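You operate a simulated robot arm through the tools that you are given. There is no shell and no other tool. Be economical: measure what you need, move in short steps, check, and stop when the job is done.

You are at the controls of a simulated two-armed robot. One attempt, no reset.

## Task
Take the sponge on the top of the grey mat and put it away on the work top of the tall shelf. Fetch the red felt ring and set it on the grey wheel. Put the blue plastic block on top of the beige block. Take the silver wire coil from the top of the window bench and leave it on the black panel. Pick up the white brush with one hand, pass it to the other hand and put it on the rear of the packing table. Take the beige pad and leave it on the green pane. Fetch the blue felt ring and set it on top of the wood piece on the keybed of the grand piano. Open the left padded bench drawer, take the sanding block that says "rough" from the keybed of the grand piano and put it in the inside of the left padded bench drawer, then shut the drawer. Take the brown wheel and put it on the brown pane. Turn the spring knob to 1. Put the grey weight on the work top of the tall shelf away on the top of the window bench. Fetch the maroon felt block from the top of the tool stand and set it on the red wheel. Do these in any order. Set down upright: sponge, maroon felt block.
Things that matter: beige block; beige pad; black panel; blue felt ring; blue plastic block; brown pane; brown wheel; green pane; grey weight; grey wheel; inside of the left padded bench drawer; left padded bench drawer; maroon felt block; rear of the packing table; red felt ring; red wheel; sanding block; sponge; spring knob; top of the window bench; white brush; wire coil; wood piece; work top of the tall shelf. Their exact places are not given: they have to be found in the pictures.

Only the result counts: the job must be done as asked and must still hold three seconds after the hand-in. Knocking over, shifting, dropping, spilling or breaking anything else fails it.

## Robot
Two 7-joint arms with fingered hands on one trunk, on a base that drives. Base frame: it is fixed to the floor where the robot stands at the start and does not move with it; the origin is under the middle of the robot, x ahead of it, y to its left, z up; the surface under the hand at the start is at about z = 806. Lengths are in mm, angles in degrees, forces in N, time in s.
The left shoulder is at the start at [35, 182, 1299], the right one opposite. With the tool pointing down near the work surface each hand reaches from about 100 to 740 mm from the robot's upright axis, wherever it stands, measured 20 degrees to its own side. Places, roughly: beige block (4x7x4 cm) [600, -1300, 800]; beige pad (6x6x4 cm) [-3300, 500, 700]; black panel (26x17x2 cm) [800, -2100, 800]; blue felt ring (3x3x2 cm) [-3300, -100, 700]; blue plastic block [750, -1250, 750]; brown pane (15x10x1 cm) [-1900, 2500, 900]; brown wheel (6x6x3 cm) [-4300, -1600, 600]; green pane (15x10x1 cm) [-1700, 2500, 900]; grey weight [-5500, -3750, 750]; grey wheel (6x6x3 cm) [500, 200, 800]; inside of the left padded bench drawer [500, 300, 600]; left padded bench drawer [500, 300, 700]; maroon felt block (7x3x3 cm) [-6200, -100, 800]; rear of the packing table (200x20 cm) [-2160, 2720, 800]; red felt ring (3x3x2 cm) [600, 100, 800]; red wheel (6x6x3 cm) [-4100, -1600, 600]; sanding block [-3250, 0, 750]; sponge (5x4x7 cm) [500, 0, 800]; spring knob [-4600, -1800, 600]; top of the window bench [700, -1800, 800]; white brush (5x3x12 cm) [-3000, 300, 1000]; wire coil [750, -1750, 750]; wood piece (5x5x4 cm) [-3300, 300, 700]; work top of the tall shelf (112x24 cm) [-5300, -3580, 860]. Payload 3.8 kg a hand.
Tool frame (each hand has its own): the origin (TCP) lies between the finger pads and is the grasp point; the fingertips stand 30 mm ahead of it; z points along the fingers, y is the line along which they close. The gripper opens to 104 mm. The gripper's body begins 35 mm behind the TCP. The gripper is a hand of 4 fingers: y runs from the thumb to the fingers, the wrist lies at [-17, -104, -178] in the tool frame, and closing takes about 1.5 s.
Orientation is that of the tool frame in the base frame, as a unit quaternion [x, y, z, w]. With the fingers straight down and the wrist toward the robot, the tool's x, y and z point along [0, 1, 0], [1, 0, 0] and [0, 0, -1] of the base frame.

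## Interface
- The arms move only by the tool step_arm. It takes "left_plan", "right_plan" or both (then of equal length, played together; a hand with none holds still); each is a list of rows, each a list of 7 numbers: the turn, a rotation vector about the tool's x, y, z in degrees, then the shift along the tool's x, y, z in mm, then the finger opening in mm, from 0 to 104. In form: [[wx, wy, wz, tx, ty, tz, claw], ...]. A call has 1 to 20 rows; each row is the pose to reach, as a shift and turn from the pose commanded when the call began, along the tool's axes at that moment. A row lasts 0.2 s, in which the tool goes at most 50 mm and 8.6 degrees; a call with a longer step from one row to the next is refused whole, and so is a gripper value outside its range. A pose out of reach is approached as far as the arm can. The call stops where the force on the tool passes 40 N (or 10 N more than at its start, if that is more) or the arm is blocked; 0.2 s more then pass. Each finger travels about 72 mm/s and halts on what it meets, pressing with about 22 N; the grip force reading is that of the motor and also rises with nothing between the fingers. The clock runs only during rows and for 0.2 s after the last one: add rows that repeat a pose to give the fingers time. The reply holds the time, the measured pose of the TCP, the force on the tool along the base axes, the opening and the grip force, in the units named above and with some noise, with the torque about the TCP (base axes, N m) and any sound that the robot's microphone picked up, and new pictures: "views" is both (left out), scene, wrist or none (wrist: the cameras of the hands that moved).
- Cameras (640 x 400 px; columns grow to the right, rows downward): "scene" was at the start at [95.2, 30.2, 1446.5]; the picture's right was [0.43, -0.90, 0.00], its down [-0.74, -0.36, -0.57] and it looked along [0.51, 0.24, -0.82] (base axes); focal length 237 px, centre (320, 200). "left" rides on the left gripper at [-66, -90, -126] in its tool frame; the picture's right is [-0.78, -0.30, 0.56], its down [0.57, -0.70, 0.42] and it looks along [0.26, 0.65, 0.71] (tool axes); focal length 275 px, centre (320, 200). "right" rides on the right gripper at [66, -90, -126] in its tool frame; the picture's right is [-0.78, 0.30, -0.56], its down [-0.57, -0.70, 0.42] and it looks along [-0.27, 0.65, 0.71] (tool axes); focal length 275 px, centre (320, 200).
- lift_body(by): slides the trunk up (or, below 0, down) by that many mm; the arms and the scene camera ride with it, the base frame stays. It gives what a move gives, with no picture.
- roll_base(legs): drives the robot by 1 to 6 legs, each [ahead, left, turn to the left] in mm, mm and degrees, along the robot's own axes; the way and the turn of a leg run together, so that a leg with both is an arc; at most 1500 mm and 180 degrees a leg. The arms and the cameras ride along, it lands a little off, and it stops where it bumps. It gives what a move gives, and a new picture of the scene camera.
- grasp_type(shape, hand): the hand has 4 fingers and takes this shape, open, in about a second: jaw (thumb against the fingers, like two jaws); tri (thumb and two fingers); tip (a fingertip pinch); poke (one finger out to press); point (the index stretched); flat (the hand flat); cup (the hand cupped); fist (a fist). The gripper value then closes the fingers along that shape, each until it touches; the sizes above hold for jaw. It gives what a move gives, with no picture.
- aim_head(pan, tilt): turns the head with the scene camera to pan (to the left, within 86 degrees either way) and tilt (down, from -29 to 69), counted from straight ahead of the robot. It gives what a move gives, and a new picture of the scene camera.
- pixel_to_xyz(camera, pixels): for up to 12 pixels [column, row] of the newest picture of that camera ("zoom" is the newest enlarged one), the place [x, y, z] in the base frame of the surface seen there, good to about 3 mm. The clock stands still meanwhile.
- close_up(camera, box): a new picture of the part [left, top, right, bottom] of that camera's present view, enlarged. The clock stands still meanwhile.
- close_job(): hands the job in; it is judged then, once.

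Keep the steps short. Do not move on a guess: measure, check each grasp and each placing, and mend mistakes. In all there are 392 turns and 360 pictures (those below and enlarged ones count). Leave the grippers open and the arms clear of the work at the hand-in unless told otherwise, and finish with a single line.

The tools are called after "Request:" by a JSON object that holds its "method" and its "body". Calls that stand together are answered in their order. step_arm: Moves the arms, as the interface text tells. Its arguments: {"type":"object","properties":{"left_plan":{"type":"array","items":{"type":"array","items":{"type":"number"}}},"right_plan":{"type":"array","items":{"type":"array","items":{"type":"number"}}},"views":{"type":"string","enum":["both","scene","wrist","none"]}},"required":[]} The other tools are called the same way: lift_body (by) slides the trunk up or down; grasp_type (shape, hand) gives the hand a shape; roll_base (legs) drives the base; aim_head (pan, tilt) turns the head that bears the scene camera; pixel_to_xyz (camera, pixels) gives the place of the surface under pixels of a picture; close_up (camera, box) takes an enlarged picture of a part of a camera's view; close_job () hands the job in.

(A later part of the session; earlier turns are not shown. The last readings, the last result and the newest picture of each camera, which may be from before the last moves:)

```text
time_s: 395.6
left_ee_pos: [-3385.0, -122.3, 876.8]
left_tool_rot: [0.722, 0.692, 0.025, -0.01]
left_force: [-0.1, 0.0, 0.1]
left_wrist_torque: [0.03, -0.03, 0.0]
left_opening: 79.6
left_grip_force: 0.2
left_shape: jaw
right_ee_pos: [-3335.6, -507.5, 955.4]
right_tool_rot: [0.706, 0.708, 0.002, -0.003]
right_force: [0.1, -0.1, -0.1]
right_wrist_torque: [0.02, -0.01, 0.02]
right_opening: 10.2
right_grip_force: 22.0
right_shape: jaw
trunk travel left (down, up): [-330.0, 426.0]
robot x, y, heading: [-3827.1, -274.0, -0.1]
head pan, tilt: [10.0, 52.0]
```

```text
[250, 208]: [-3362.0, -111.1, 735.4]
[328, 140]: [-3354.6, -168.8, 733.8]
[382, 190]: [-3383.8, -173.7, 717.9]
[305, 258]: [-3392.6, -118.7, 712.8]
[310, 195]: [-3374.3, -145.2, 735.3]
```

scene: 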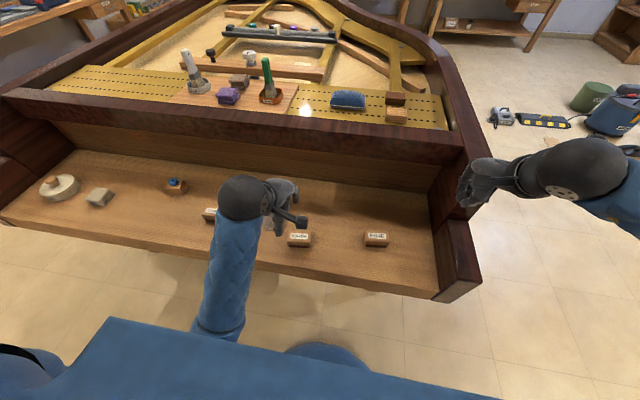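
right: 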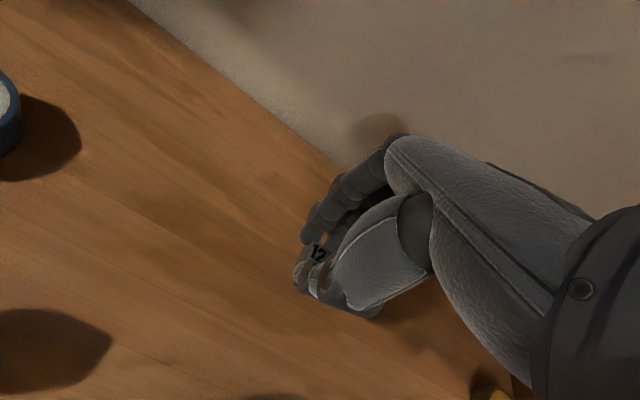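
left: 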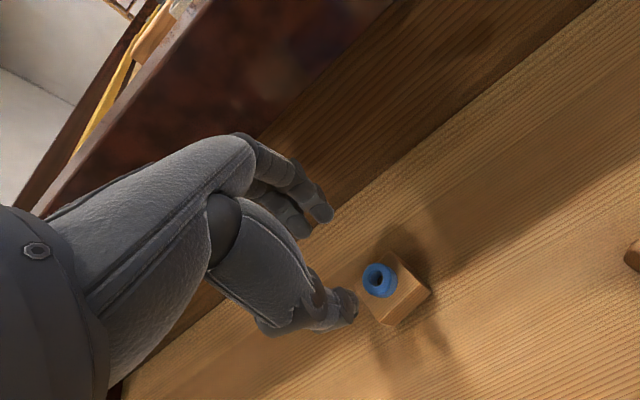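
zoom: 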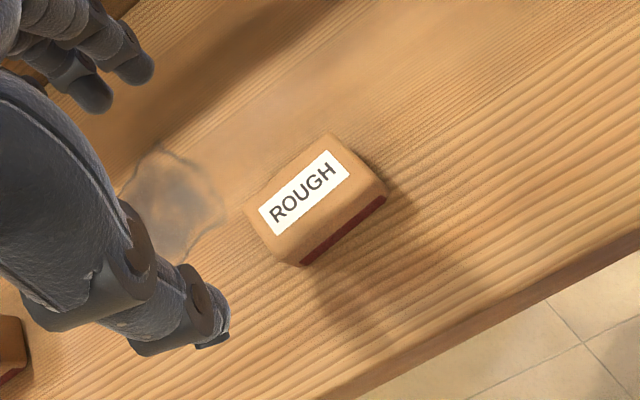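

ROUGH block centre (−3372,−143), turned ~7°. I'll align, descend to TCP≈737 and close.

Request:
{"method": "step_arm", "body": {"left_plan": [[0, 0, -8, -20, 11, 0, 76], [0, 0, -8, -22, 11, 45, 76], [0, 0, -8, -25, 11, 90, 76], [0, 0, -8, -27, 11, 125, 76], [0, 0, -8, -27, 11, 139, 76], [0, 0, -8, -27, 11, 139, 55], [0, 0, -8, -27, 11, 139, 35], [0, 0, -8, -27, 11, 139, 22], [0, 0, -8, -27, 11, 139, 22], [0, 0, -8, -27, 11, 139, 22]], "views": "wrist"}}

```text
time_s: 398.0
left_ee_pos: [-3364.2, -99.1, 736.1]
left_tool_rot: [0.671, 0.737, 0.07, -0.034]
left_force: [-0.1, -0.7, 0.5]
left_wrist_torque: [-0.01, 0.01, -0.01]
left_opening: 22.1
left_grip_force: 0.0
left_shape: jaw
right_ee_pos: [-3336.9, -505.1, 956.1]
right_tool_rot: [0.705, 0.709, 0.001, -0.002]
right_force: [0.6, -0.5, 0.7]
right_wrist_torque: [0.01, 0.03, -0.01]
right_opening: 10.4
right_grip_force: 22.2
right_shape: jaw
trunk travel left (down, up): [-330.0, 426.0]
robot x, y, heading: [-3823.3, -273.4, 0.1]
head pan, tilt: [10.0, 52.0]
stopped in row 10 (left hand): the arm was blocked; the commanded pose is now the measured one
```

left: 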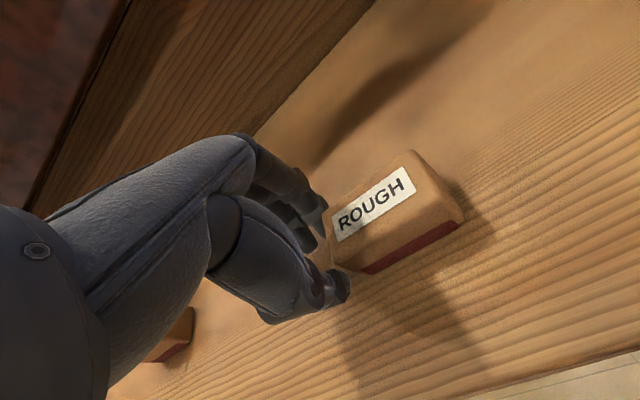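

The arm reached a joint limit and the hand closed beside the block without touching it. I'll open, rise, and shift the base back and right for a better arm posture.

Request:
{"method": "step_arm", "body": {"left_plan": [[0, 0, 0, 0, 0, 0, 40], [0, 0, 0, 0, 0, -20, 40], [0, 0, 0, 0, 0, -60, 60], [0, 0, 0, 0, 0, -100, 76], [0, 0, 0, 0, 0, -140, 76]], "views": "none"}}

Request:
{"method": "roll_base", "body": {"legs": [[-120, -100, 0]]}}

```text
time_s: 399.2
left_ee_pos: [-3370.9, -67.3, 851.0]
left_tool_rot: [0.665, 0.731, 0.125, -0.09]
left_force: [0.6, -0.4, 0.8]
left_wrist_torque: [0.01, 0.03, -0.01]
left_opening: 75.9
left_grip_force: 0.1
left_shape: jaw
right_ee_pos: [-3334.4, -506.0, 955.3]
right_tool_rot: [0.705, 0.709, 0.001, -0.003]
right_force: [0.0, 0.1, -0.7]
right_wrist_torque: [0.01, 0.02, 0.01]
right_opening: 10.0
right_grip_force: 22.3
right_shape: jaw
trunk travel left (down, up): [-330.0, 426.0]
robot x, y, heading: [-3827.5, -276.4, 0.2]
head pan, tilt: [10.0, 52.0]
stopped in row 5 (left hand): the arm was blocked; the commanded pose is now the measured one
```

```text
time_s: 400.7
left_ee_pos: [-3493.9, -169.8, 851.4]
left_tool_rot: [0.666, 0.729, 0.125, -0.09]
left_force: [0.2, -0.2, 0.1]
left_wrist_torque: [0.02, -0.05, 0.0]
left_opening: 75.8
left_grip_force: 0.0
left_shape: jaw
right_ee_pos: [-3460.0, -607.2, 955.3]
right_tool_rot: [0.706, 0.709, 0.002, -0.003]
right_force: [-0.5, -0.4, -0.2]
right_wrist_torque: [-0.01, 0.0, 0.04]
right_opening: 10.0
right_grip_force: 22.6
right_shape: jaw
trunk travel left (down, up): [-330.0, 426.0]
robot x, y, heading: [-3947.4, -370.3, 0.0]
head pan, tilt: [10.0, 52.0]
```

scene: 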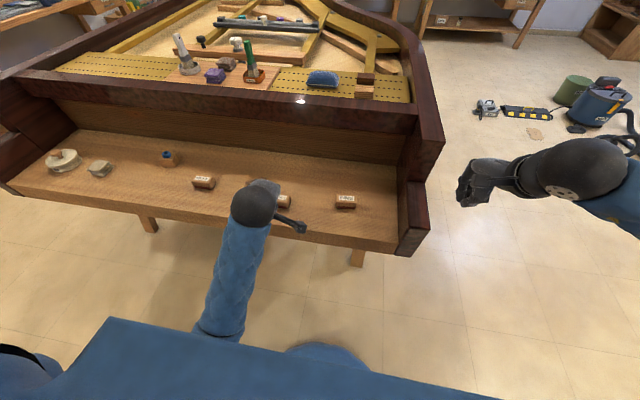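

I'll straighten the left hand's tilt while extending it forward.

Request:
{"method": "step_arm", "body": {"left_plan": [[0, -4.4, 0, 0, 30, -10, 76], [0, -8.8, 0, 0, 60, -20, 76], [0, -13, 0, 0, 90, -20, 76], [0, -17.5, 0, 0, 110, -20, 76], [0, -17.5, 0, 0, 110, -20, 76]], "views": "wrist"}}

```text
time_s: 401.9
left_ee_pos: [-3384.8, -166.2, 877.0]
left_tool_rot: [0.678, 0.734, 0.021, 0.024]
left_force: [-0.5, -0.8, 0.1]
left_wrist_torque: [-0.01, 0.02, -0.05]
left_opening: 75.8
left_grip_force: 0.1
left_shape: jaw
right_ee_pos: [-3459.2, -607.0, 955.3]
right_tool_rot: [0.706, 0.708, 0.002, -0.003]
right_force: [-0.3, 0.0, 0.0]
right_wrist_torque: [0.01, 0.0, -0.01]
right_opening: 10.1
right_grip_force: 22.0
right_shape: jaw
trunk travel left (down, up): [-330.0, 426.0]
robot x, y, heading: [-3949.1, -377.6, -0.1]
head pan, tilt: [10.0, 52.0]
```

left: 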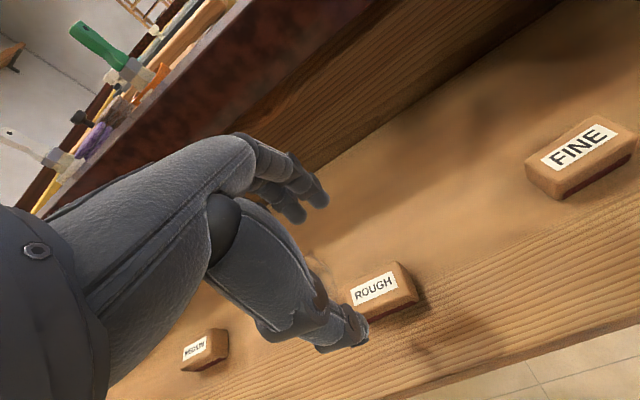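

Request:
{"method": "pixel_to_xyz", "body": {"camera": "left", "pixels": [[349, 287], [400, 263], [416, 293], [365, 318], [376, 288]]}}

```text
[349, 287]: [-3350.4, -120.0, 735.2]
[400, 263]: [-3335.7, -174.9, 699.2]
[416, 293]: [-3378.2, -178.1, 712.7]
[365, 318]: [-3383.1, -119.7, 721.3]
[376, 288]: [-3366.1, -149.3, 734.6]
```

Request:
{"method": "step_arm", "body": {"left_plan": [[0, 0, 0, 19, 8, 0, 76], [0, 0, 0, 19, 8, 45, 76], [0, 0, 0, 19, 8, 90, 76], [0, 0, 0, 19, 8, 120, 76], [0, 0, 0, 19, 8, 120, 76]], "views": "wrist"}}

```text
time_s: 403.1
left_ee_pos: [-3371.0, -144.5, 757.0]
left_tool_rot: [0.677, 0.735, 0.02, 0.023]
left_force: [-0.4, 1.0, -0.7]
left_wrist_torque: [0.0, -0.01, -0.02]
left_opening: 75.9
left_grip_force: 0.1
left_shape: jaw
right_ee_pos: [-3457.9, -606.9, 955.0]
right_tool_rot: [0.706, 0.708, 0.001, -0.003]
right_force: [1.0, 0.6, 0.1]
right_wrist_torque: [-0.01, 0.01, 0.02]
right_opening: 10.1
right_grip_force: 22.2
right_shape: jaw
trunk travel left (down, up): [-330.0, 426.0]
robot x, y, heading: [-3948.4, -372.6, 0.1]
head pan, tilt: [10.0, 52.0]
```

left: 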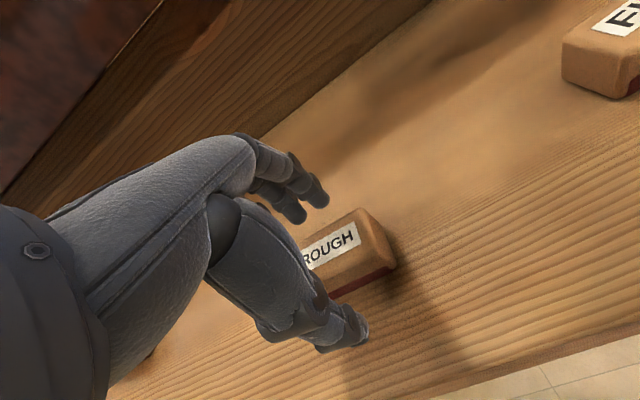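

The block is between the fingers now. I'll lower 19 mm more and close.

Request:
{"method": "step_arm", "body": {"left_plan": [[0, 0, 0, 0, 0, 12, 76], [0, 0, 0, 0, 0, 19, 76], [0, 0, 0, 0, 0, 19, 55], [0, 0, 0, 0, 0, 19, 38], [0, 0, 0, 0, 0, 19, 22], [0, 0, 0, 0, 0, 19, 22], [0, 0, 0, 0, 0, 19, 22]], "views": "none"}}

Request:
{"method": "step_arm", "body": {"left_plan": [[0, 0, 0, 0, 0, -40, 22], [0, 0, 0, 0, 0, -80, 22], [0, 0, 0, 0, 0, -120, 22]], "views": "wrist"}}

```text
time_s: 404.7
left_ee_pos: [-3370.4, -147.1, 737.5]
left_tool_rot: [0.678, 0.734, 0.021, 0.022]
left_force: [-0.2, 0.8, 0.9]
left_wrist_torque: [0.0, 0.01, 0.01]
left_opening: 34.6
left_grip_force: 22.4
left_shape: jaw
right_ee_pos: [-3459.0, -607.0, 954.7]
right_tool_rot: [0.705, 0.709, 0.001, -0.003]
right_force: [-0.1, 0.1, -0.1]
right_wrist_torque: [-0.02, 0.04, -0.04]
right_opening: 10.0
right_grip_force: 21.8
right_shape: jaw
trunk travel left (down, up): [-330.0, 426.0]
robot x, y, heading: [-3948.6, -373.0, -0.1]
head pan, tilt: [10.0, 52.0]
```

```text
time_s: 405.5
left_ee_pos: [-3377.8, -146.4, 858.6]
left_tool_rot: [0.678, 0.734, 0.021, 0.023]
left_force: [-0.7, 0.6, -0.2]
left_wrist_torque: [0.01, -0.01, -0.03]
left_opening: 34.2
left_grip_force: 22.0
left_shape: jaw
right_ee_pos: [-3458.5, -607.7, 956.0]
right_tool_rot: [0.706, 0.708, 0.002, -0.003]
right_force: [-0.2, 0.0, -0.1]
right_wrist_torque: [-0.04, -0.05, -0.01]
right_opening: 10.2
right_grip_force: 21.9
right_shape: jaw
trunk travel left (down, up): [-330.0, 426.0]
robot x, y, heading: [-3950.0, -374.6, 0.3]
head pan, tilt: [10.0, 52.0]
```

left: 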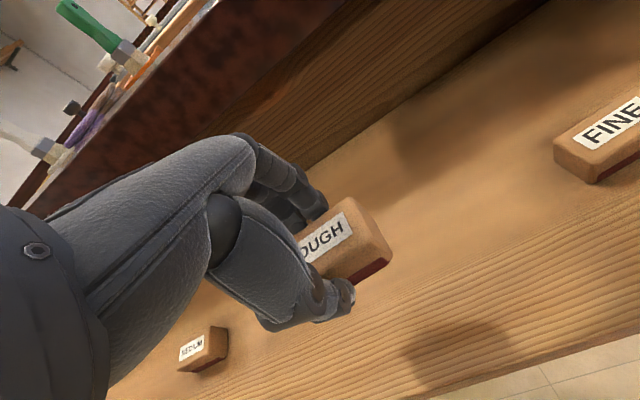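

Sanding block held. I'll raise the trunk and drive: out past the trolley, along the lane, to the window bench for the weight.

Request:
{"method": "lift_body", "body": {"by": 120}}

Request:
{"method": "roll_base", "body": {"legs": [[0, -575, 0], [280, 0, 0], [300, -220, 0], [1400, 0, 0], [1000, 0, 0], [850, -400, 0]]}}

```text
time_s: 407.0
left_ee_pos: [-3376.6, -146.1, 976.7]
left_tool_rot: [0.678, 0.734, 0.021, 0.023]
left_force: [0.5, 1.2, -1.0]
left_wrist_torque: [0.0, 0.02, 0.0]
left_opening: 34.3
left_grip_force: 22.4
left_shape: jaw
right_ee_pos: [-3458.4, -606.1, 1074.4]
right_tool_rot: [0.707, 0.708, 0.002, -0.002]
right_force: [0.0, 0.9, -0.6]
right_wrist_torque: [0.03, -0.01, -0.03]
right_opening: 9.9
right_grip_force: 22.0
right_shape: jaw
trunk travel left (down, up): [-450.0, 306.0]
robot x, y, heading: [-3947.4, -374.9, 0.1]
head pan, tilt: [10.0, 52.0]
```

```text
time_s: 429.4
left_ee_pos: [423.4, -1299.5, 976.9]
left_tool_rot: [0.682, 0.731, 0.02, 0.022]
left_force: [0.2, -0.3, -1.1]
left_wrist_torque: [0.03, 0.0, -0.02]
left_opening: 34.2
left_grip_force: 22.4
left_shape: jaw
right_ee_pos: [337.1, -1759.0, 1075.5]
right_tool_rot: [0.71, 0.704, 0.001, -0.002]
right_force: [0.3, 0.4, 0.3]
right_wrist_torque: [0.01, 0.01, -0.02]
right_opening: 10.1
right_grip_force: 21.9
right_shape: jaw
trunk travel left (down, up): [-450.0, 306.0]
robot x, y, heading: [-145.4, -1520.0, -0.8]
head pan, tilt: [10.0, 52.0]
```

scene: 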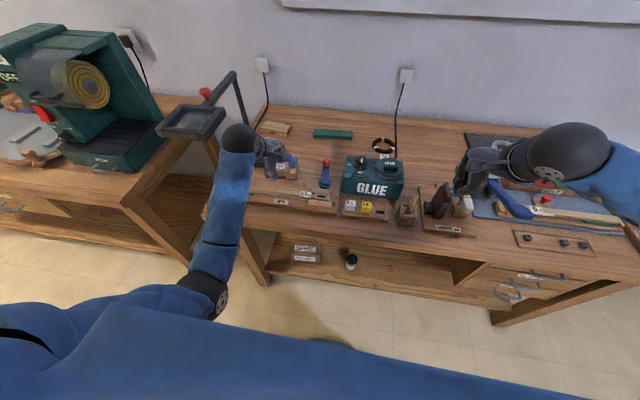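

I'll draw the left hand back away from the tray, then move right and closer.

Request:
{"method": "step_arm", "body": {"left_plan": [[0, 0, 0, 0, -40, 0, 22], [0, 0, 0, 0, -80, 0, 22], [0, 0, 0, 0, -110, 0, 22]], "views": "none"}}

Request:
{"method": "roll_base", "body": {"legs": [[0, -130, 0.8], [200, 0, 0]]}}

Request:
{"method": "aim_head", "body": {"pan": -10, "tilt": 48}}

```text
time_s: 430.2
left_ee_pos: [313.1, -1306.0, 970.8]
left_tool_rot: [0.682, 0.731, 0.021, 0.023]
left_force: [0.3, -0.6, -1.1]
left_wrist_torque: [-0.02, 0.02, 0.03]
left_opening: 34.1
left_grip_force: 22.1
left_shape: jaw
right_ee_pos: [336.5, -1759.4, 1076.4]
right_tool_rot: [0.71, 0.705, 0.001, -0.002]
right_force: [-0.1, 0.3, -0.9]
right_wrist_torque: [-0.01, 0.0, 0.02]
right_opening: 10.2
right_grip_force: 22.0
right_shape: jaw
trunk travel left (down, up): [-450.0, 306.0]
robot x, y, heading: [-149.0, -1522.3, -0.5]
head pan, tilt: [10.0, 52.0]
```

```text
time_s: 432.7
left_ee_pos: [513.7, -1432.3, 970.1]
left_tool_rot: [0.678, 0.734, 0.02, 0.022]
left_force: [-0.6, -0.6, -0.1]
left_wrist_torque: [0.0, 0.02, 0.02]
left_opening: 34.3
left_grip_force: 22.1
left_shape: jaw
right_ee_pos: [541.8, -1886.8, 1074.5]
right_tool_rot: [0.706, 0.709, 0.001, -0.003]
right_force: [-0.1, -0.4, -0.3]
right_wrist_torque: [-0.01, 0.02, 0.01]
right_opening: 10.2
right_grip_force: 22.1
right_shape: jaw
trunk travel left (down, up): [-450.0, 306.0]
robot x, y, heading: [49.9, -1654.1, 0.2]
head pan, tilt: [10.0, 52.0]
```

scene: 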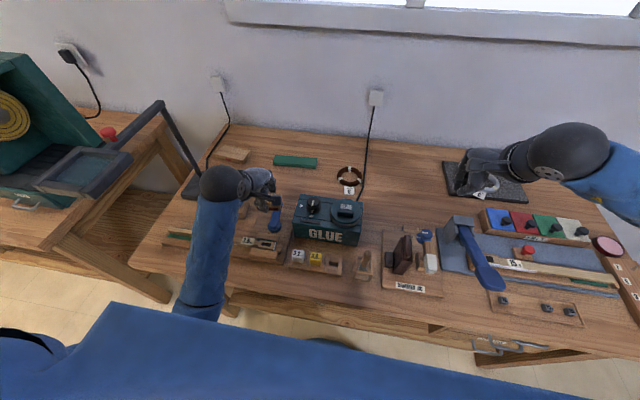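

```text
time_s: 433.6
left_ee_pos: [512.7, -1433.4, 971.3]
left_tool_rot: [0.678, 0.735, 0.021, 0.023]
left_force: [0.4, 0.0, 0.3]
left_wrist_torque: [-0.01, 0.01, 0.02]
left_opening: 34.3
left_grip_force: 22.2
left_shape: jaw
right_ee_pos: [539.9, -1886.7, 1075.6]
right_tool_rot: [0.706, 0.709, 0.001, -0.002]
right_force: [-0.1, 0.0, -0.6]
right_wrist_torque: [-0.02, 0.01, -0.05]
right_opening: 10.4
right_grip_force: 22.3
right_shape: jaw
trunk travel left (down, up): [-450.0, 306.0]
robot x, y, heading: [47.4, -1654.9, 0.1]
head pan, tilt: [-10.0, 48.0]
```

scene: 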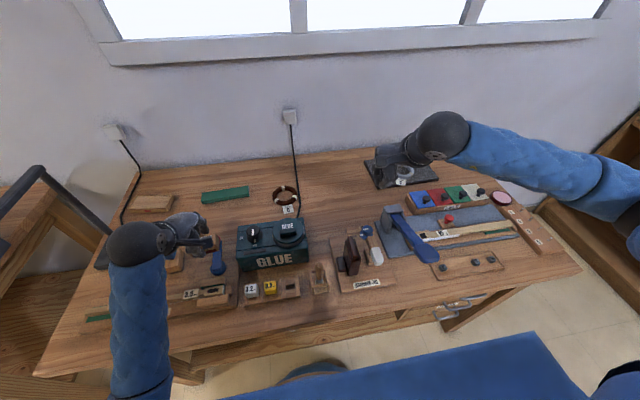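

Request:
{"method": "pixel_to_xyz", "body": {"camera": "scene", "pixels": [[340, 205], [340, 220], [335, 190], [390, 205], [360, 228]]}}

Request:
{"method": "close_up", "body": {"camera": "right", "box": [220, 180, 380, 320]}}

```text
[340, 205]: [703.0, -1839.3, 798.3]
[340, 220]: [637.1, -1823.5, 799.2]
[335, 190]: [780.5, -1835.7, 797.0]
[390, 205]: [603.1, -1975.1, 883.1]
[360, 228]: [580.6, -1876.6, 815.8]
```

```text
2.86 times, centred on (300, 250) of right
```

zoom: 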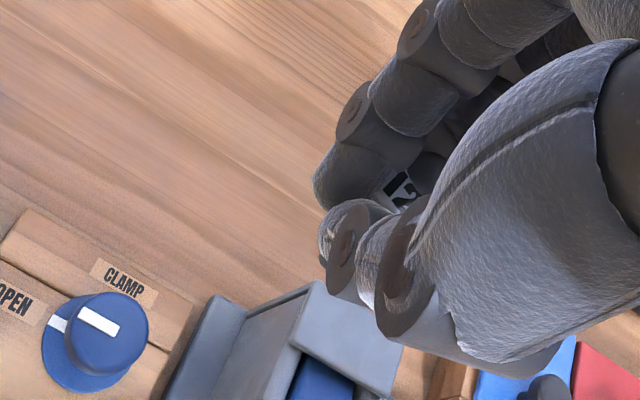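

Weight still gripped. I'll move over the free spot (690,−1838) and lower to TCP≈860 first.

Request:
{"method": "step_arm", "body": {"right_plan": [[0, 0, 0, 13, 38, 0, 8], [0, 0, 0, 25, 76, 0, 8], [0, 0, 0, 37, 114, 0, 8], [0, 0, 0, 49, 150, 0, 8], [0, 0, 0, 49, 150, 45, 8], [0, 0, 0, 49, 150, 90, 8], [0, 0, 0, 49, 150, 135, 8], [0, 0, 0, 49, 150, 180, 8], [0, 0, 0, 49, 150, 215, 8], [0, 0, 0, 49, 150, 215, 8]], "views": "wrist"}}

Request:
{"method": "close_up", "body": {"camera": "right", "box": [220, 180, 380, 320]}}

```text
time_s: 435.8
left_ee_pos: [511.3, -1433.0, 970.9]
left_tool_rot: [0.678, 0.735, 0.021, 0.023]
left_force: [0.2, -1.0, -0.7]
left_wrist_torque: [-0.02, -0.02, 0.01]
left_opening: 33.9
left_grip_force: 22.4
left_shape: jaw
right_ee_pos: [690.1, -1836.4, 862.2]
right_tool_rot: [0.706, 0.708, 0.002, -0.001]
right_force: [-0.3, 0.0, -0.8]
right_wrist_torque: [-0.01, 0.03, -0.01]
right_opening: 10.2
right_grip_force: 22.1
right_shape: jaw
trunk travel left (down, up): [-450.0, 306.0]
robot x, y, heading: [51.2, -1651.6, 0.2]
head pan, tilt: [-10.0, 48.0]
```

right: 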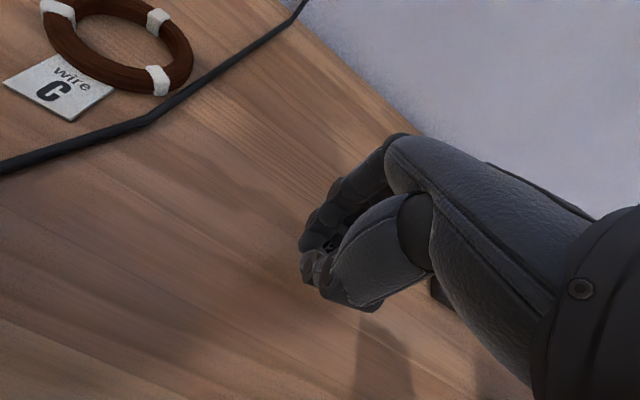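

```text
2.86 times, centred on (300, 250) of right
```

zoom: 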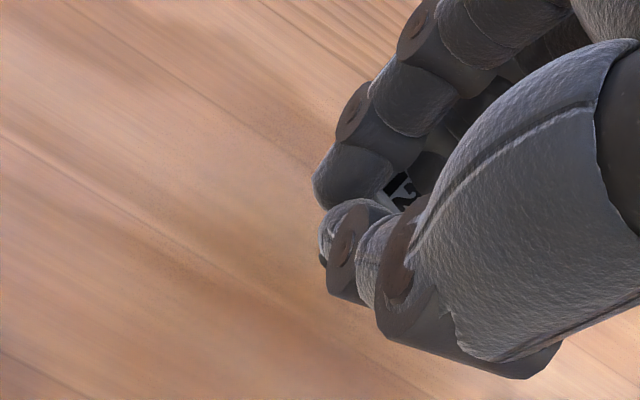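

I'll lower 31 mm so the fingertips nearly reach the bench, then open slowly.

Request:
{"method": "step_arm", "body": {"right_plan": [[0, 0, 0, 0, 0, 18, 8], [0, 0, 0, 0, 0, 28, 8], [0, 0, 0, 0, 0, 32, 8], [0, 0, 0, 0, 0, 32, 8]], "views": "none"}}

Request:
{"method": "step_arm", "body": {"right_plan": [[0, 0, 0, 0, 0, 0, 16], [0, 0, 0, 0, 0, 0, 24], [0, 0, 0, 0, 0, 0, 36], [0, 0, 0, 0, 0, 0, 44], [0, 0, 0, 0, 0, -30, 44], [0, 0, 0, 0, 0, -75, 44]], "views": "wrist"}}

```text
time_s: 436.8
left_ee_pos: [512.8, -1432.6, 971.1]
left_tool_rot: [0.678, 0.734, 0.021, 0.024]
left_force: [0.5, 0.3, -0.8]
left_wrist_torque: [0.0, 0.0, 0.01]
left_opening: 34.4
left_grip_force: 22.0
left_shape: jaw
right_ee_pos: [690.7, -1836.8, 831.5]
right_tool_rot: [0.706, 0.708, 0.002, -0.001]
right_force: [-0.2, -1.6, 8.3]
right_wrist_torque: [-0.14, -0.1, 0.02]
right_opening: 10.3
right_grip_force: 22.1
right_shape: jaw
trunk travel left (down, up): [-450.0, 306.0]
robot x, y, heading: [53.7, -1652.6, -0.1]
head pan, tilt: [-10.0, 48.0]
```

```text
time_s: 438.2
left_ee_pos: [511.5, -1432.6, 970.4]
left_tool_rot: [0.678, 0.735, 0.021, 0.023]
left_force: [0.2, -0.2, -1.5]
left_wrist_torque: [0.0, 0.02, 0.01]
left_opening: 34.2
left_grip_force: 21.6
left_shape: jaw
right_ee_pos: [690.3, -1834.7, 902.9]
right_tool_rot: [0.706, 0.708, 0.001, -0.003]
right_force: [-0.7, 0.7, -0.8]
right_wrist_torque: [-0.01, 0.0, 0.0]
right_opening: 43.6
right_grip_force: 0.0
right_shape: jaw
trunk travel left (down, up): [-450.0, 306.0]
robot x, y, heading: [52.7, -1653.3, 0.1]
head pan, tilt: [-10.0, 48.0]
```

right: 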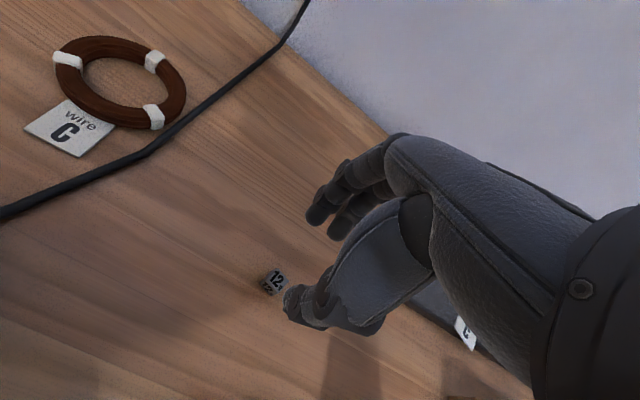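

Weight placed on the window bench. I'll retract the right arm.

Request:
{"method": "step_arm", "body": {"right_plan": [[0, 0, 0, 0, -10, -40, 80], [0, 0, 0, 0, -40, -80, 80], [0, 0, 0, 0, -85, -100, 80], [0, 0, 0, 0, -130, -110, 80], [0, 0, 0, 0, -175, -120, 80], [0, 0, 0, 0, -220, -130, 80]], "views": "none"}}

Request:
{"method": "roll_base", "body": {"legs": [[-450, 0, 0], [0, 1450, 0], [0, 450, 0]]}}

Request:
{"method": "aim_head", "body": {"pan": 0, "tilt": 45}}

```text
time_s: 439.6
left_ee_pos: [511.7, -1433.8, 971.3]
left_tool_rot: [0.678, 0.735, 0.022, 0.023]
left_force: [-0.6, 1.0, -0.3]
left_wrist_torque: [-0.02, 0.01, -0.04]
left_opening: 34.1
left_grip_force: 21.9
left_shape: jaw
right_ee_pos: [468.5, -1836.7, 1036.0]
right_tool_rot: [0.706, 0.708, 0.002, -0.002]
right_force: [0.0, 0.8, 0.0]
right_wrist_torque: [-0.03, -0.04, -0.01]
right_opening: 79.8
right_grip_force: 0.0
right_shape: jaw
trunk travel left (down, up): [-450.0, 306.0]
robot x, y, heading: [52.1, -1655.2, 0.1]
head pan, tilt: [-10.0, 48.0]
```

```text
time_s: 451.4
left_ee_pos: [70.7, 469.5, 969.6]
left_tool_rot: [0.679, 0.734, 0.021, 0.022]
left_force: [0.5, -0.2, -0.2]
left_wrist_torque: [-0.02, -0.02, 0.02]
left_opening: 34.3
left_grip_force: 22.5
left_shape: jaw
right_ee_pos: [26.8, 66.4, 1037.0]
right_tool_rot: [0.708, 0.706, 0.001, -0.003]
right_force: [0.0, -0.6, -0.3]
right_wrist_torque: [0.02, 0.0, 0.0]
right_opening: 79.9
right_grip_force: 0.1
right_shape: jaw
trunk travel left (down, up): [-450.0, 306.0]
robot x, y, heading: [-393.6, 247.2, -0.4]
head pan, tilt: [-10.0, 48.0]
```

scene: 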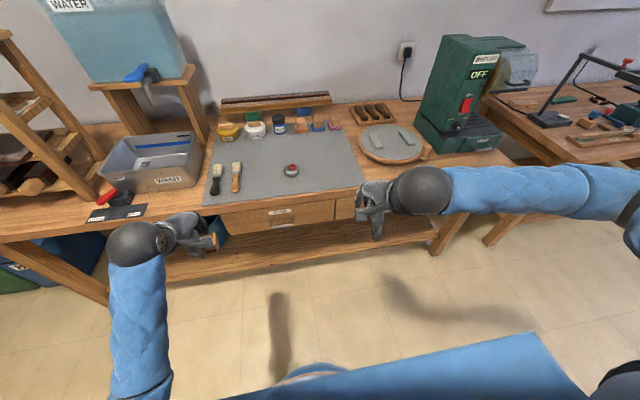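

```text
time_s: 452.1
left_ee_pos: [70.6, 467.7, 970.5]
left_tool_rot: [0.679, 0.733, 0.021, 0.023]
left_force: [-0.6, 0.1, -0.4]
left_wrist_torque: [-0.01, 0.01, -0.01]
left_opening: 34.4
left_grip_force: 22.1
left_shape: jaw
right_ee_pos: [26.4, 64.9, 1035.5]
right_tool_rot: [0.707, 0.707, 0.001, -0.003]
right_force: [0.4, -0.1, 1.3]
right_wrist_torque: [0.01, -0.02, -0.02]
right_opening: 79.7
right_grip_force: 0.0
right_shape: jaw
trunk travel left (down, up): [-450.0, 306.0]
robot x, y, heading: [-391.7, 248.0, -0.0]
head pan, tilt: [0.0, 45.0]
```

scene: 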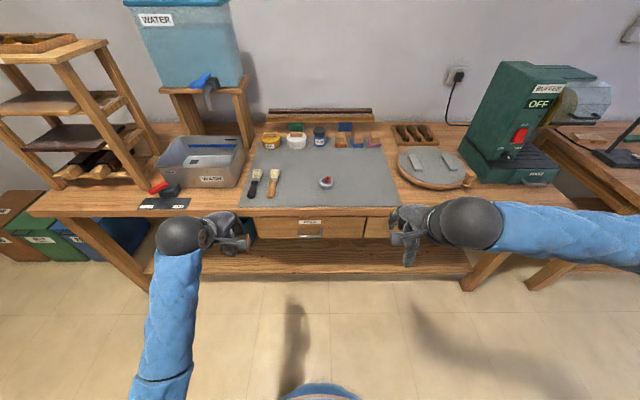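

Request:
{"method": "close_up", "body": {"camera": "scene", "box": [240, 200, 420, 260]}}

Request:
{"method": "pixel_to_xyz", "body": {"camera": "scene", "pixels": [[310, 222], [311, 234], [300, 233], [322, 233], [258, 225], [362, 226], [311, 238], [311, 228], [310, 240]]}}

```text
3.56 times, centred on (330, 230) of scene
```

zoom: 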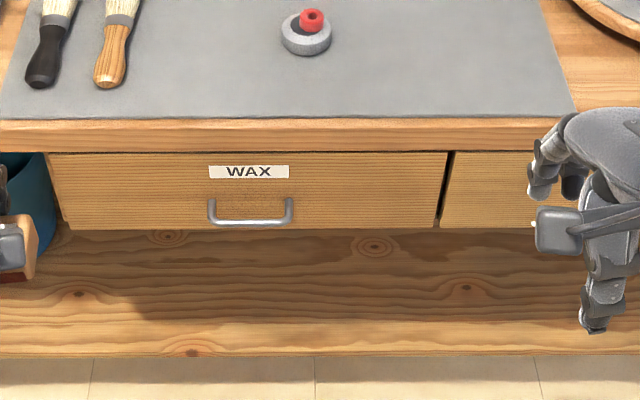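

```text
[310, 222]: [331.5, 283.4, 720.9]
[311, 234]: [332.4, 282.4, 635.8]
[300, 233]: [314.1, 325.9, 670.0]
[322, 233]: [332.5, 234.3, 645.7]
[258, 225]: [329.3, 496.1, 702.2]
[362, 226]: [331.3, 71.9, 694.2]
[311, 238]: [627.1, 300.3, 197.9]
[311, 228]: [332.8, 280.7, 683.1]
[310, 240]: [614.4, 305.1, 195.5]
```

Request:
{"method": "pixel_to_xyz", "body": {"camera": "zoom", "pixels": [[250, 221], [230, 221], [270, 221], [213, 210], [290, 208], [212, 200], [250, 190], [445, 190], [60, 190]]}}

Request:
{"method": "roll_base", "body": {"legs": [[0, 150, 0]]}}

```text
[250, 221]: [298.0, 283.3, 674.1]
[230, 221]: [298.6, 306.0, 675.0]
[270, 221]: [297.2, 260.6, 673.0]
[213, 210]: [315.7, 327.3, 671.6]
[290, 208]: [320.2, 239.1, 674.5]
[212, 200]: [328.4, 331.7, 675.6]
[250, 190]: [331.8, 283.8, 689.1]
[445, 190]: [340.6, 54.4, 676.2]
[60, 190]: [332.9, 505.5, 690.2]
```

```text
time_s: 453.5
left_ee_pos: [70.7, 620.5, 970.4]
left_tool_rot: [0.68, 0.733, 0.02, 0.023]
left_force: [-0.4, -0.1, -1.2]
left_wrist_torque: [-0.03, 0.02, 0.01]
left_opening: 33.9
left_grip_force: 22.3
left_shape: jaw
right_ee_pos: [27.8, 218.0, 1036.3]
right_tool_rot: [0.708, 0.707, 0.001, -0.001]
right_force: [-0.1, -0.2, 0.8]
right_wrist_torque: [-0.06, 0.0, -0.03]
right_opening: 79.8
right_grip_force: 0.1
right_shape: jaw
trunk travel left (down, up): [-450.0, 306.0]
robot x, y, heading: [-390.2, 404.8, -0.6]
head pan, tilt: [0.0, 45.0]
```

scene: 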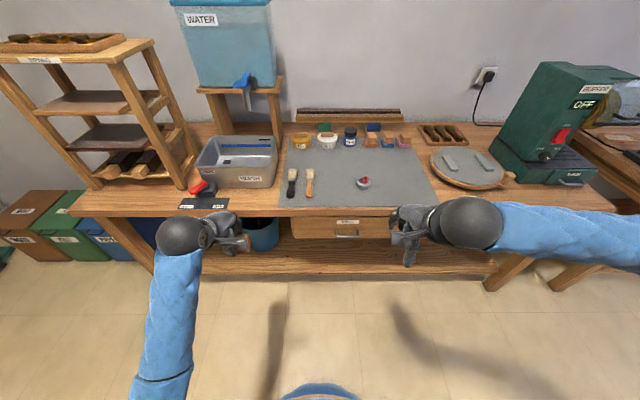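

Handle bar centre ≈ (303, 285, 674), gap ≈24 mm. I'll lower the trunk, then pitch the right hand forward 60° in front of the handle.

Request:
{"method": "lift_body", "body": {"by": -330}}

Request:
{"method": "step_arm", "body": {"right_plan": [[-8, 0, 0, 8, 0, 0, 70], [-16, 0, 0, 16, 0, 0, 70], [-24, 0, 0, 24, 0, 0, 70], [-32, 0, 0, 32, 0, 0, 70], [-40, 0, 0, 40, 10, 0, 70], [-48, 0, 0, 50, 20, 0, 70], [-56, 0, 0, 60, 30, 0, 70], [-60, 0, 0, 67, 40, 0, 70], [-60, 0, 0, 67, 60, 0, 70]], "views": "both"}}

```text
time_s: 456.8
left_ee_pos: [71.4, 619.8, 640.7]
left_tool_rot: [0.679, 0.733, 0.021, 0.023]
left_force: [-0.2, 0.4, -1.4]
left_wrist_torque: [-0.02, 0.02, 0.04]
left_opening: 34.1
left_grip_force: 22.4
left_shape: jaw
right_ee_pos: [39.8, 214.7, 653.5]
right_tool_rot: [0.706, 0.704, -0.054, -0.058]
right_force: [0.7, 0.3, 0.5]
right_wrist_torque: [0.03, -0.01, 0.04]
right_opening: 79.6
right_grip_force: 0.1
right_shape: jaw
trunk travel left (down, up): [-120.0, 636.0]
robot x, y, heading: [-390.7, 402.6, -0.2]
head pan, tilt: [0.0, 45.0]
```

```text
time_s: 458.8
left_ee_pos: [72.2, 618.3, 639.9]
left_tool_rot: [0.68, 0.733, 0.022, 0.023]
left_force: [-0.2, -0.5, -0.2]
left_wrist_torque: [0.04, -0.01, 0.0]
left_opening: 34.0
left_grip_force: 21.7
left_shape: jaw
right_ee_pos: [156.0, 361.7, 707.7]
right_tool_rot: [0.641, 0.635, 0.305, 0.304]
right_force: [0.0, -0.6, 0.2]
right_wrist_torque: [0.06, -0.03, 0.01]
right_opening: 70.2
right_grip_force: 0.0
right_shape: jaw
right hand out of reach, approached as far as the arm can: row 1, 2, 3, 4, 5, 6, 7, 8, 9
trunk travel left (down, up): [-120.0, 636.0]
robot x, y, heading: [-394.5, 399.6, -0.3]
head pan, tilt: [0.0, 45.0]
```

scene: 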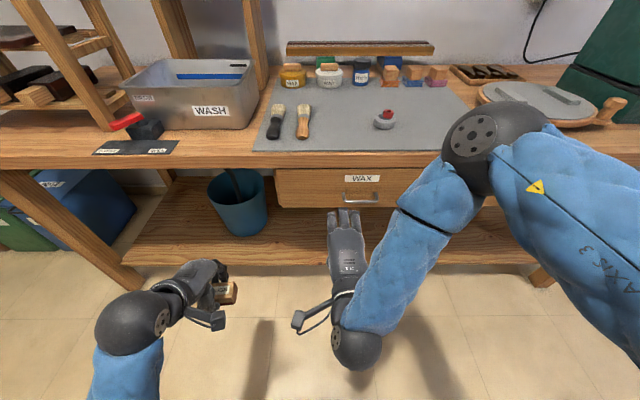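
right: 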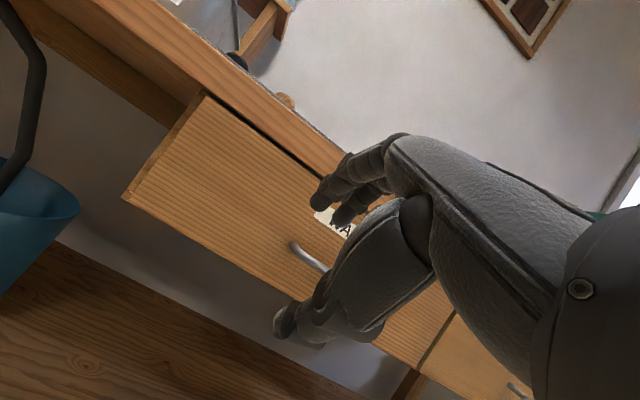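

The hand is pitched about 51°. I'll extend it forward and move it right toward the handle line.

Request:
{"method": "step_arm", "body": {"right_plan": [[0, 0, 0, -25, 10, 13, 70], [0, 0, 0, -50, 20, 26, 70], [-5, 0, 0, -77, 31, 39, 70], [-9, 0, 0, -77, 31, 39, 70]], "views": "wrist"}}

```text
time_s: 459.8
left_ee_pos: [71.7, 619.6, 640.2]
left_tool_rot: [0.68, 0.733, 0.02, 0.022]
left_force: [-0.5, 0.0, -1.5]
left_wrist_torque: [0.0, 0.03, -0.04]
left_opening: 34.2
left_grip_force: 21.7
left_shape: jaw
right_ee_pos: [190.8, 366.5, 758.4]
right_tool_rot: [0.624, 0.607, 0.345, 0.35]
right_force: [0.8, -0.8, 0.2]
right_wrist_torque: [0.0, 0.01, -0.01]
right_opening: 70.2
right_grip_force: 0.1
right_shape: jaw
right hand out of reach, approached as far as the arm can: row 1, 2, 3, 4
trunk travel left (down, up): [-120.0, 636.0]
robot x, y, heading: [-390.7, 404.1, -0.2]
head pan, tilt: [0.0, 45.0]
```

right: 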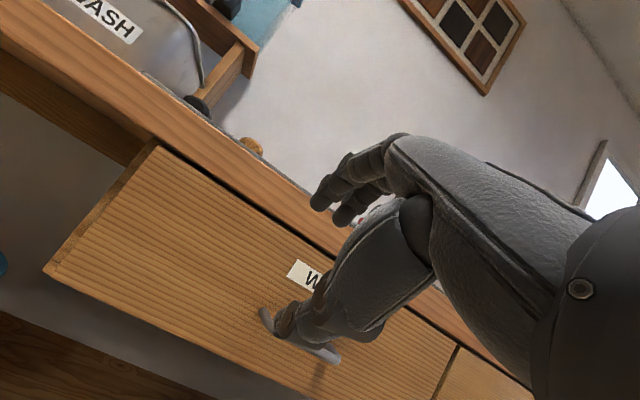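

That posture is limited. I'll use a gentler 30° pitch and hook the fingers behind the bar from above: raise the trunk 130 mm, then pre-position at about (247,285,755).

Request:
{"method": "lift_body", "body": {"by": 130}}

Request:
{"method": "step_arm", "body": {"right_plan": [[6, 0, 0, -16, -17, 23, 44], [12, 0, 0, -32, -34, 47, 44], [18, 0, 0, -48, -51, 70, 44], [24, 0, 0, -64, -68, 94, 44], [29, 0, 0, -81, -85, 117, 44], [29, 0, 0, -81, -85, 117, 44]], "views": "both"}}

```text
time_s: 461.4
left_ee_pos: [72.0, 620.9, 769.1]
left_tool_rot: [0.68, 0.733, 0.021, 0.023]
left_force: [0.9, 0.4, -0.4]
left_wrist_torque: [-0.03, -0.02, -0.01]
left_opening: 34.3
left_grip_force: 22.3
left_shape: jaw
right_ee_pos: [162.9, 365.2, 958.5]
right_tool_rot: [0.596, 0.581, 0.39, 0.393]
right_force: [0.0, 0.0, 0.4]
right_wrist_torque: [0.02, 0.0, 0.0]
right_opening: 69.9
right_grip_force: 0.1
right_shape: jaw
trunk travel left (down, up): [-250.0, 506.0]
robot x, y, heading: [-393.0, 402.6, -0.4]
head pan, tilt: [0.0, 45.0]
```

```text
time_s: 462.8
left_ee_pos: [70.7, 617.9, 769.7]
left_tool_rot: [0.679, 0.733, 0.02, 0.022]
left_force: [-0.3, 0.5, -2.5]
left_wrist_torque: [0.01, -0.03, 0.02]
left_opening: 34.4
left_grip_force: 21.0
left_shape: jaw
right_ee_pos: [236.0, 314.8, 851.8]
right_tool_rot: [0.681, 0.657, 0.225, 0.231]
right_force: [0.4, 0.2, 0.2]
right_wrist_torque: [0.0, 0.02, -0.01]
right_opening: 44.5
right_grip_force: 0.2
right_shape: jaw
right hand out of reach, approached as far as the arm can: row 1, 2, 3, 4, 5, 6
trunk travel left (down, up): [-250.0, 506.0]
robot x, y, heading: [-389.7, 405.4, -0.2]
head pan, tilt: [0.0, 45.0]
```

scene: 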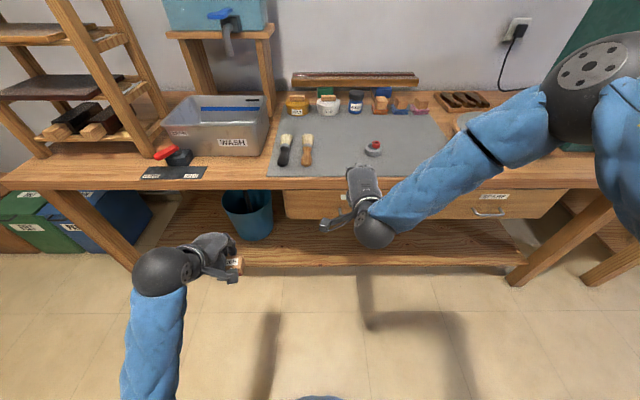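
right: 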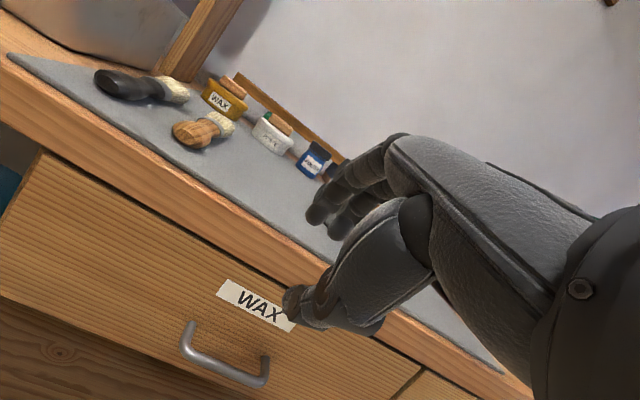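

Request:
{"method": "step_arm", "body": {"right_plan": [[3, 0, 0, -10, -17, 28, 44], [6, 0, 0, -20, -34, 56, 44], [7.6, 0, 0, -30, -50, 83, 44], [7.6, 0, 0, -30, -50, 83, 44]], "views": "wrist"}}

```text
time_s: 463.8
left_ee_pos: [71.1, 619.3, 770.8]
left_tool_rot: [0.68, 0.733, 0.02, 0.023]
left_force: [-0.1, 0.3, -1.6]
left_wrist_torque: [-0.02, 0.0, -0.01]
left_opening: 34.0
left_grip_force: 22.0
left_shape: jaw
right_ee_pos: [254.2, 310.9, 772.7]
right_tool_rot: [0.696, 0.67, 0.179, 0.186]
right_force: [0.5, -0.1, 0.3]
right_wrist_torque: [-0.01, 0.01, 0.0]
right_opening: 44.2
right_grip_force: 0.0
right_shape: jaw
right hand out of reach, approached as far as the arm can: row 1, 2, 3, 4
trunk travel left (down, up): [-250.0, 506.0]
robot x, y, heading: [-391.5, 401.1, -0.5]
head pan, tilt: [0.0, 45.0]
```

right: 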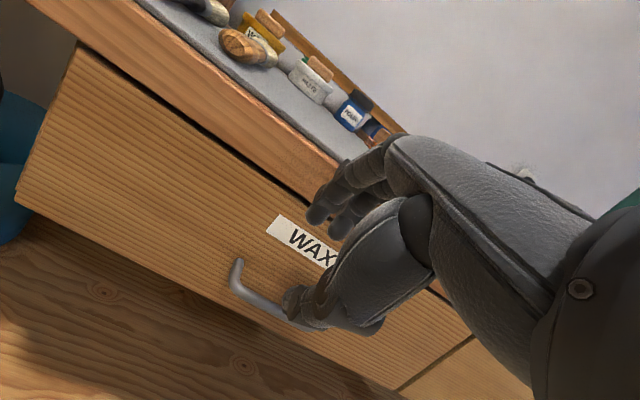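

Pitch is right (30°). I'll shift the base 25 mm right and approach to 30 mm above the bar.

Request:
{"method": "roll_base", "body": {"legs": [[0, -25, 0]]}}

Request:
{"method": "step_arm", "body": {"right_plan": [[0, 0, 0, 0, -15, 0, 44], [0, 0, 0, 0, -15, 30, 44], [0, 0, 0, 0, -15, 60, 44], [0, 0, 0, 0, -15, 60, 44]], "views": "wrist"}}

Request:
{"method": "close_up", "body": {"camera": "right", "box": [200, 160, 420, 330]}}

```text
time_s: 464.6
left_ee_pos: [70.6, 593.3, 771.5]
left_tool_rot: [0.68, 0.732, 0.021, 0.022]
left_force: [0.2, -0.6, 0.2]
left_wrist_torque: [0.01, -0.01, 0.02]
left_opening: 34.0
left_grip_force: 22.6
left_shape: jaw
right_ee_pos: [255.0, 284.6, 773.0]
right_tool_rot: [0.697, 0.67, 0.179, 0.186]
right_force: [0.3, -0.7, -0.1]
right_wrist_torque: [0.03, -0.02, 0.02]
right_opening: 44.5
right_grip_force: 0.0
right_shape: jaw
trunk travel left (down, up): [-250.0, 506.0]
robot x, y, heading: [-391.4, 375.7, -0.5]
head pan, tilt: [0.0, 45.0]
```

scene: 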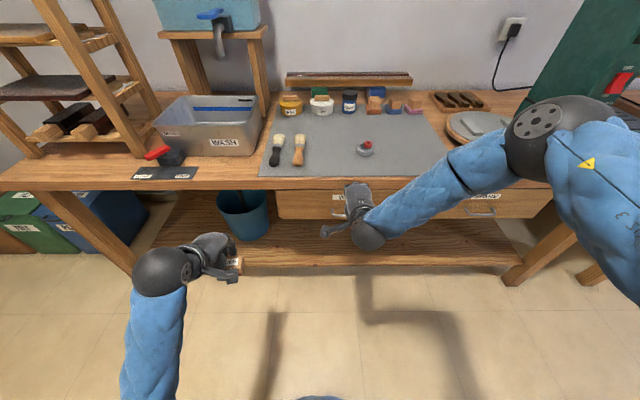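

```text
time_s: 465.6
left_ee_pos: [70.9, 593.8, 770.1]
left_tool_rot: [0.679, 0.733, 0.02, 0.022]
left_force: [-0.3, 0.2, -1.3]
left_wrist_torque: [0.01, 0.02, -0.01]
left_opening: 34.4
left_grip_force: 22.1
left_shape: jaw
right_ee_pos: [276.3, 300.0, 724.3]
right_tool_rot: [0.701, 0.667, 0.172, 0.186]
right_force: [0.4, -0.2, -0.1]
right_wrist_torque: [0.02, 0.03, 0.0]
right_opening: 44.6
right_grip_force: 0.0
right_shape: jaw
right hand out of reach, approached as far as the arm can: row 2, 3, 4
trunk travel left (down, up): [-250.0, 506.0]
robot x, y, heading: [-387.9, 377.8, -0.2]
head pan, tilt: [0.0, 45.0]
```

right: 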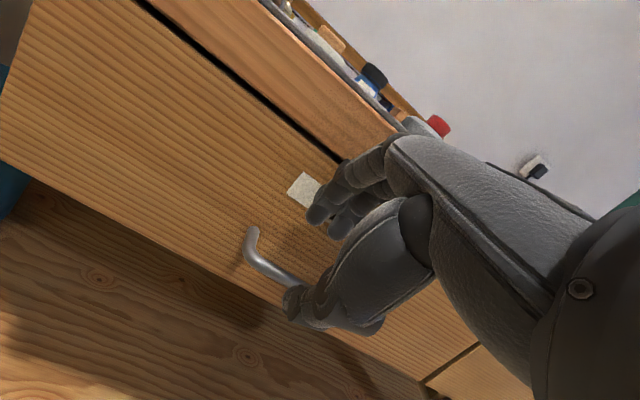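

```text
2.35 times, centred on (310, 245) of right
```

zoom: 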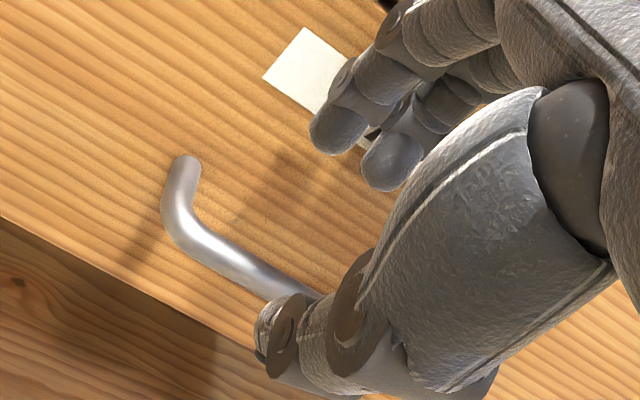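

Request:
{"method": "pixel_to_xyz", "body": {"camera": "zoom", "pixels": [[335, 140], [390, 178], [390, 160], [240, 262], [280, 285], [275, 330], [290, 310], [183, 165], [260, 340]]}}

```text
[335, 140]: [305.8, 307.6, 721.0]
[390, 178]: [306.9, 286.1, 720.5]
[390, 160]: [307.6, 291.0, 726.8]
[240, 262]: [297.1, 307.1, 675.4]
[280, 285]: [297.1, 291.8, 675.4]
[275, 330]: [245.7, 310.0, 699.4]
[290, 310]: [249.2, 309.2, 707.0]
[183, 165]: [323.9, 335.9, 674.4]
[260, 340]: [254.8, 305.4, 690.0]
```

The fingertips are at x≈306, need ≥310 to pass behind the bar. I'll nudge forward 5 mm, widen to 50, then lower the trunk 50 mm.

Request:
{"method": "step_arm", "body": {"right_plan": [[0, 0, 0, 0, 4.3, 2.5, 50], [0, 0, 0, 0, 4.3, 2.5, 50]], "views": "none"}}

Request:
{"method": "lift_body", "body": {"by": -30}}

Request:
{"method": "close_up", "body": {"camera": "right", "box": [200, 160, 420, 330]}}

```text
time_s: 466.2
left_ee_pos: [70.5, 592.5, 769.8]
left_tool_rot: [0.68, 0.732, 0.021, 0.022]
left_force: [-0.2, -0.3, -0.7]
left_wrist_torque: [0.01, -0.04, 0.01]
left_opening: 34.3
left_grip_force: 21.7
left_shape: jaw
right_ee_pos: [281.2, 302.1, 725.8]
right_tool_rot: [0.699, 0.667, 0.175, 0.187]
right_force: [-5.3, -1.6, 1.6]
right_wrist_torque: [-0.01, -0.11, -0.19]
right_opening: 47.9
right_grip_force: 0.1
right_shape: jaw
right hand out of reach, approached as far as the arm can: row 1, 2
trunk travel left (down, up): [-250.0, 506.0]
robot x, y, heading: [-388.6, 377.0, -0.2]
head pan, tilt: [0.0, 45.0]
```

```text
time_s: 466.9
left_ee_pos: [70.8, 594.2, 740.5]
left_tool_rot: [0.68, 0.732, 0.021, 0.023]
left_force: [-0.7, -0.1, 0.2]
left_wrist_torque: [0.02, -0.02, -0.01]
left_opening: 34.2
left_grip_force: 22.4
left_shape: jaw
right_ee_pos: [280.9, 304.3, 694.9]
right_tool_rot: [0.699, 0.669, 0.174, 0.185]
right_force: [-4.5, 0.9, -2.3]
right_wrist_torque: [0.06, 0.01, -0.02]
right_opening: 47.9
right_grip_force: 0.0
right_shape: jaw
trunk travel left (down, up): [-220.0, 536.0]
robot x, y, heading: [-393.2, 378.3, -0.2]
head pan, tilt: [0.0, 45.0]
```

```text
2.35 times, centred on (310, 245) of right
```

zoom: 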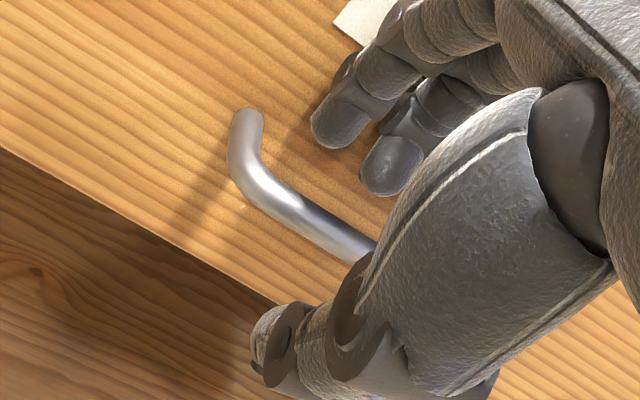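

Fingers are sliding against the drawer front behind the bar. I'll lower 22 mm more and look.

Request:
{"method": "lift_body", "body": {"by": -22}}

Request:
{"method": "close_up", "body": {"camera": "right", "box": [200, 160, 420, 330]}}

Request:
{"method": "pixel_to_xyz", "body": {"camera": "zoom", "pixels": [[335, 140], [390, 185], [300, 205], [340, 235], [255, 120], [310, 130]]}}

```text
time_s: 467.6
left_ee_pos: [72.1, 594.3, 717.4]
left_tool_rot: [0.68, 0.733, 0.021, 0.022]
left_force: [-0.2, 0.0, -0.9]
left_wrist_torque: [-0.01, -0.01, -0.01]
left_opening: 34.0
left_grip_force: 21.2
left_shape: jaw
right_ee_pos: [281.5, 303.7, 671.8]
right_tool_rot: [0.7, 0.668, 0.173, 0.185]
right_force: [-3.8, -0.1, -1.6]
right_wrist_torque: [0.05, 0.03, -0.05]
right_opening: 47.8
right_grip_force: 0.1
right_shape: jaw
trunk travel left (down, up): [-198.0, 558.0]
robot x, y, heading: [-391.4, 377.3, -0.6]
head pan, tilt: [0.0, 45.0]
```

```text
2.35 times, centred on (310, 245) of right
```

zoom: 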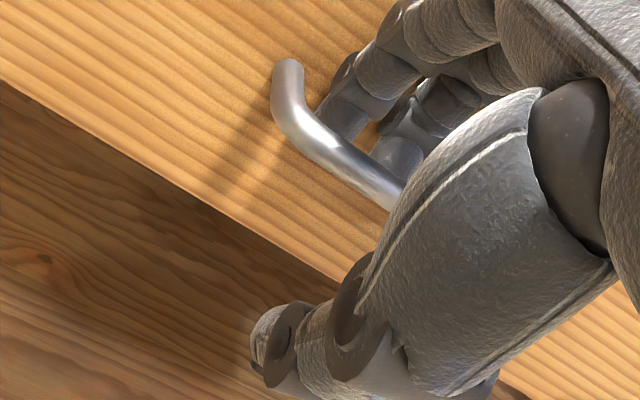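

```text
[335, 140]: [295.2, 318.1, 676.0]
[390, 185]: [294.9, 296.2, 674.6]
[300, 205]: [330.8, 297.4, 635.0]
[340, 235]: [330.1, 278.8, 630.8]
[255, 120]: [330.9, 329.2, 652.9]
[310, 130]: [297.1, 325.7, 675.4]
```

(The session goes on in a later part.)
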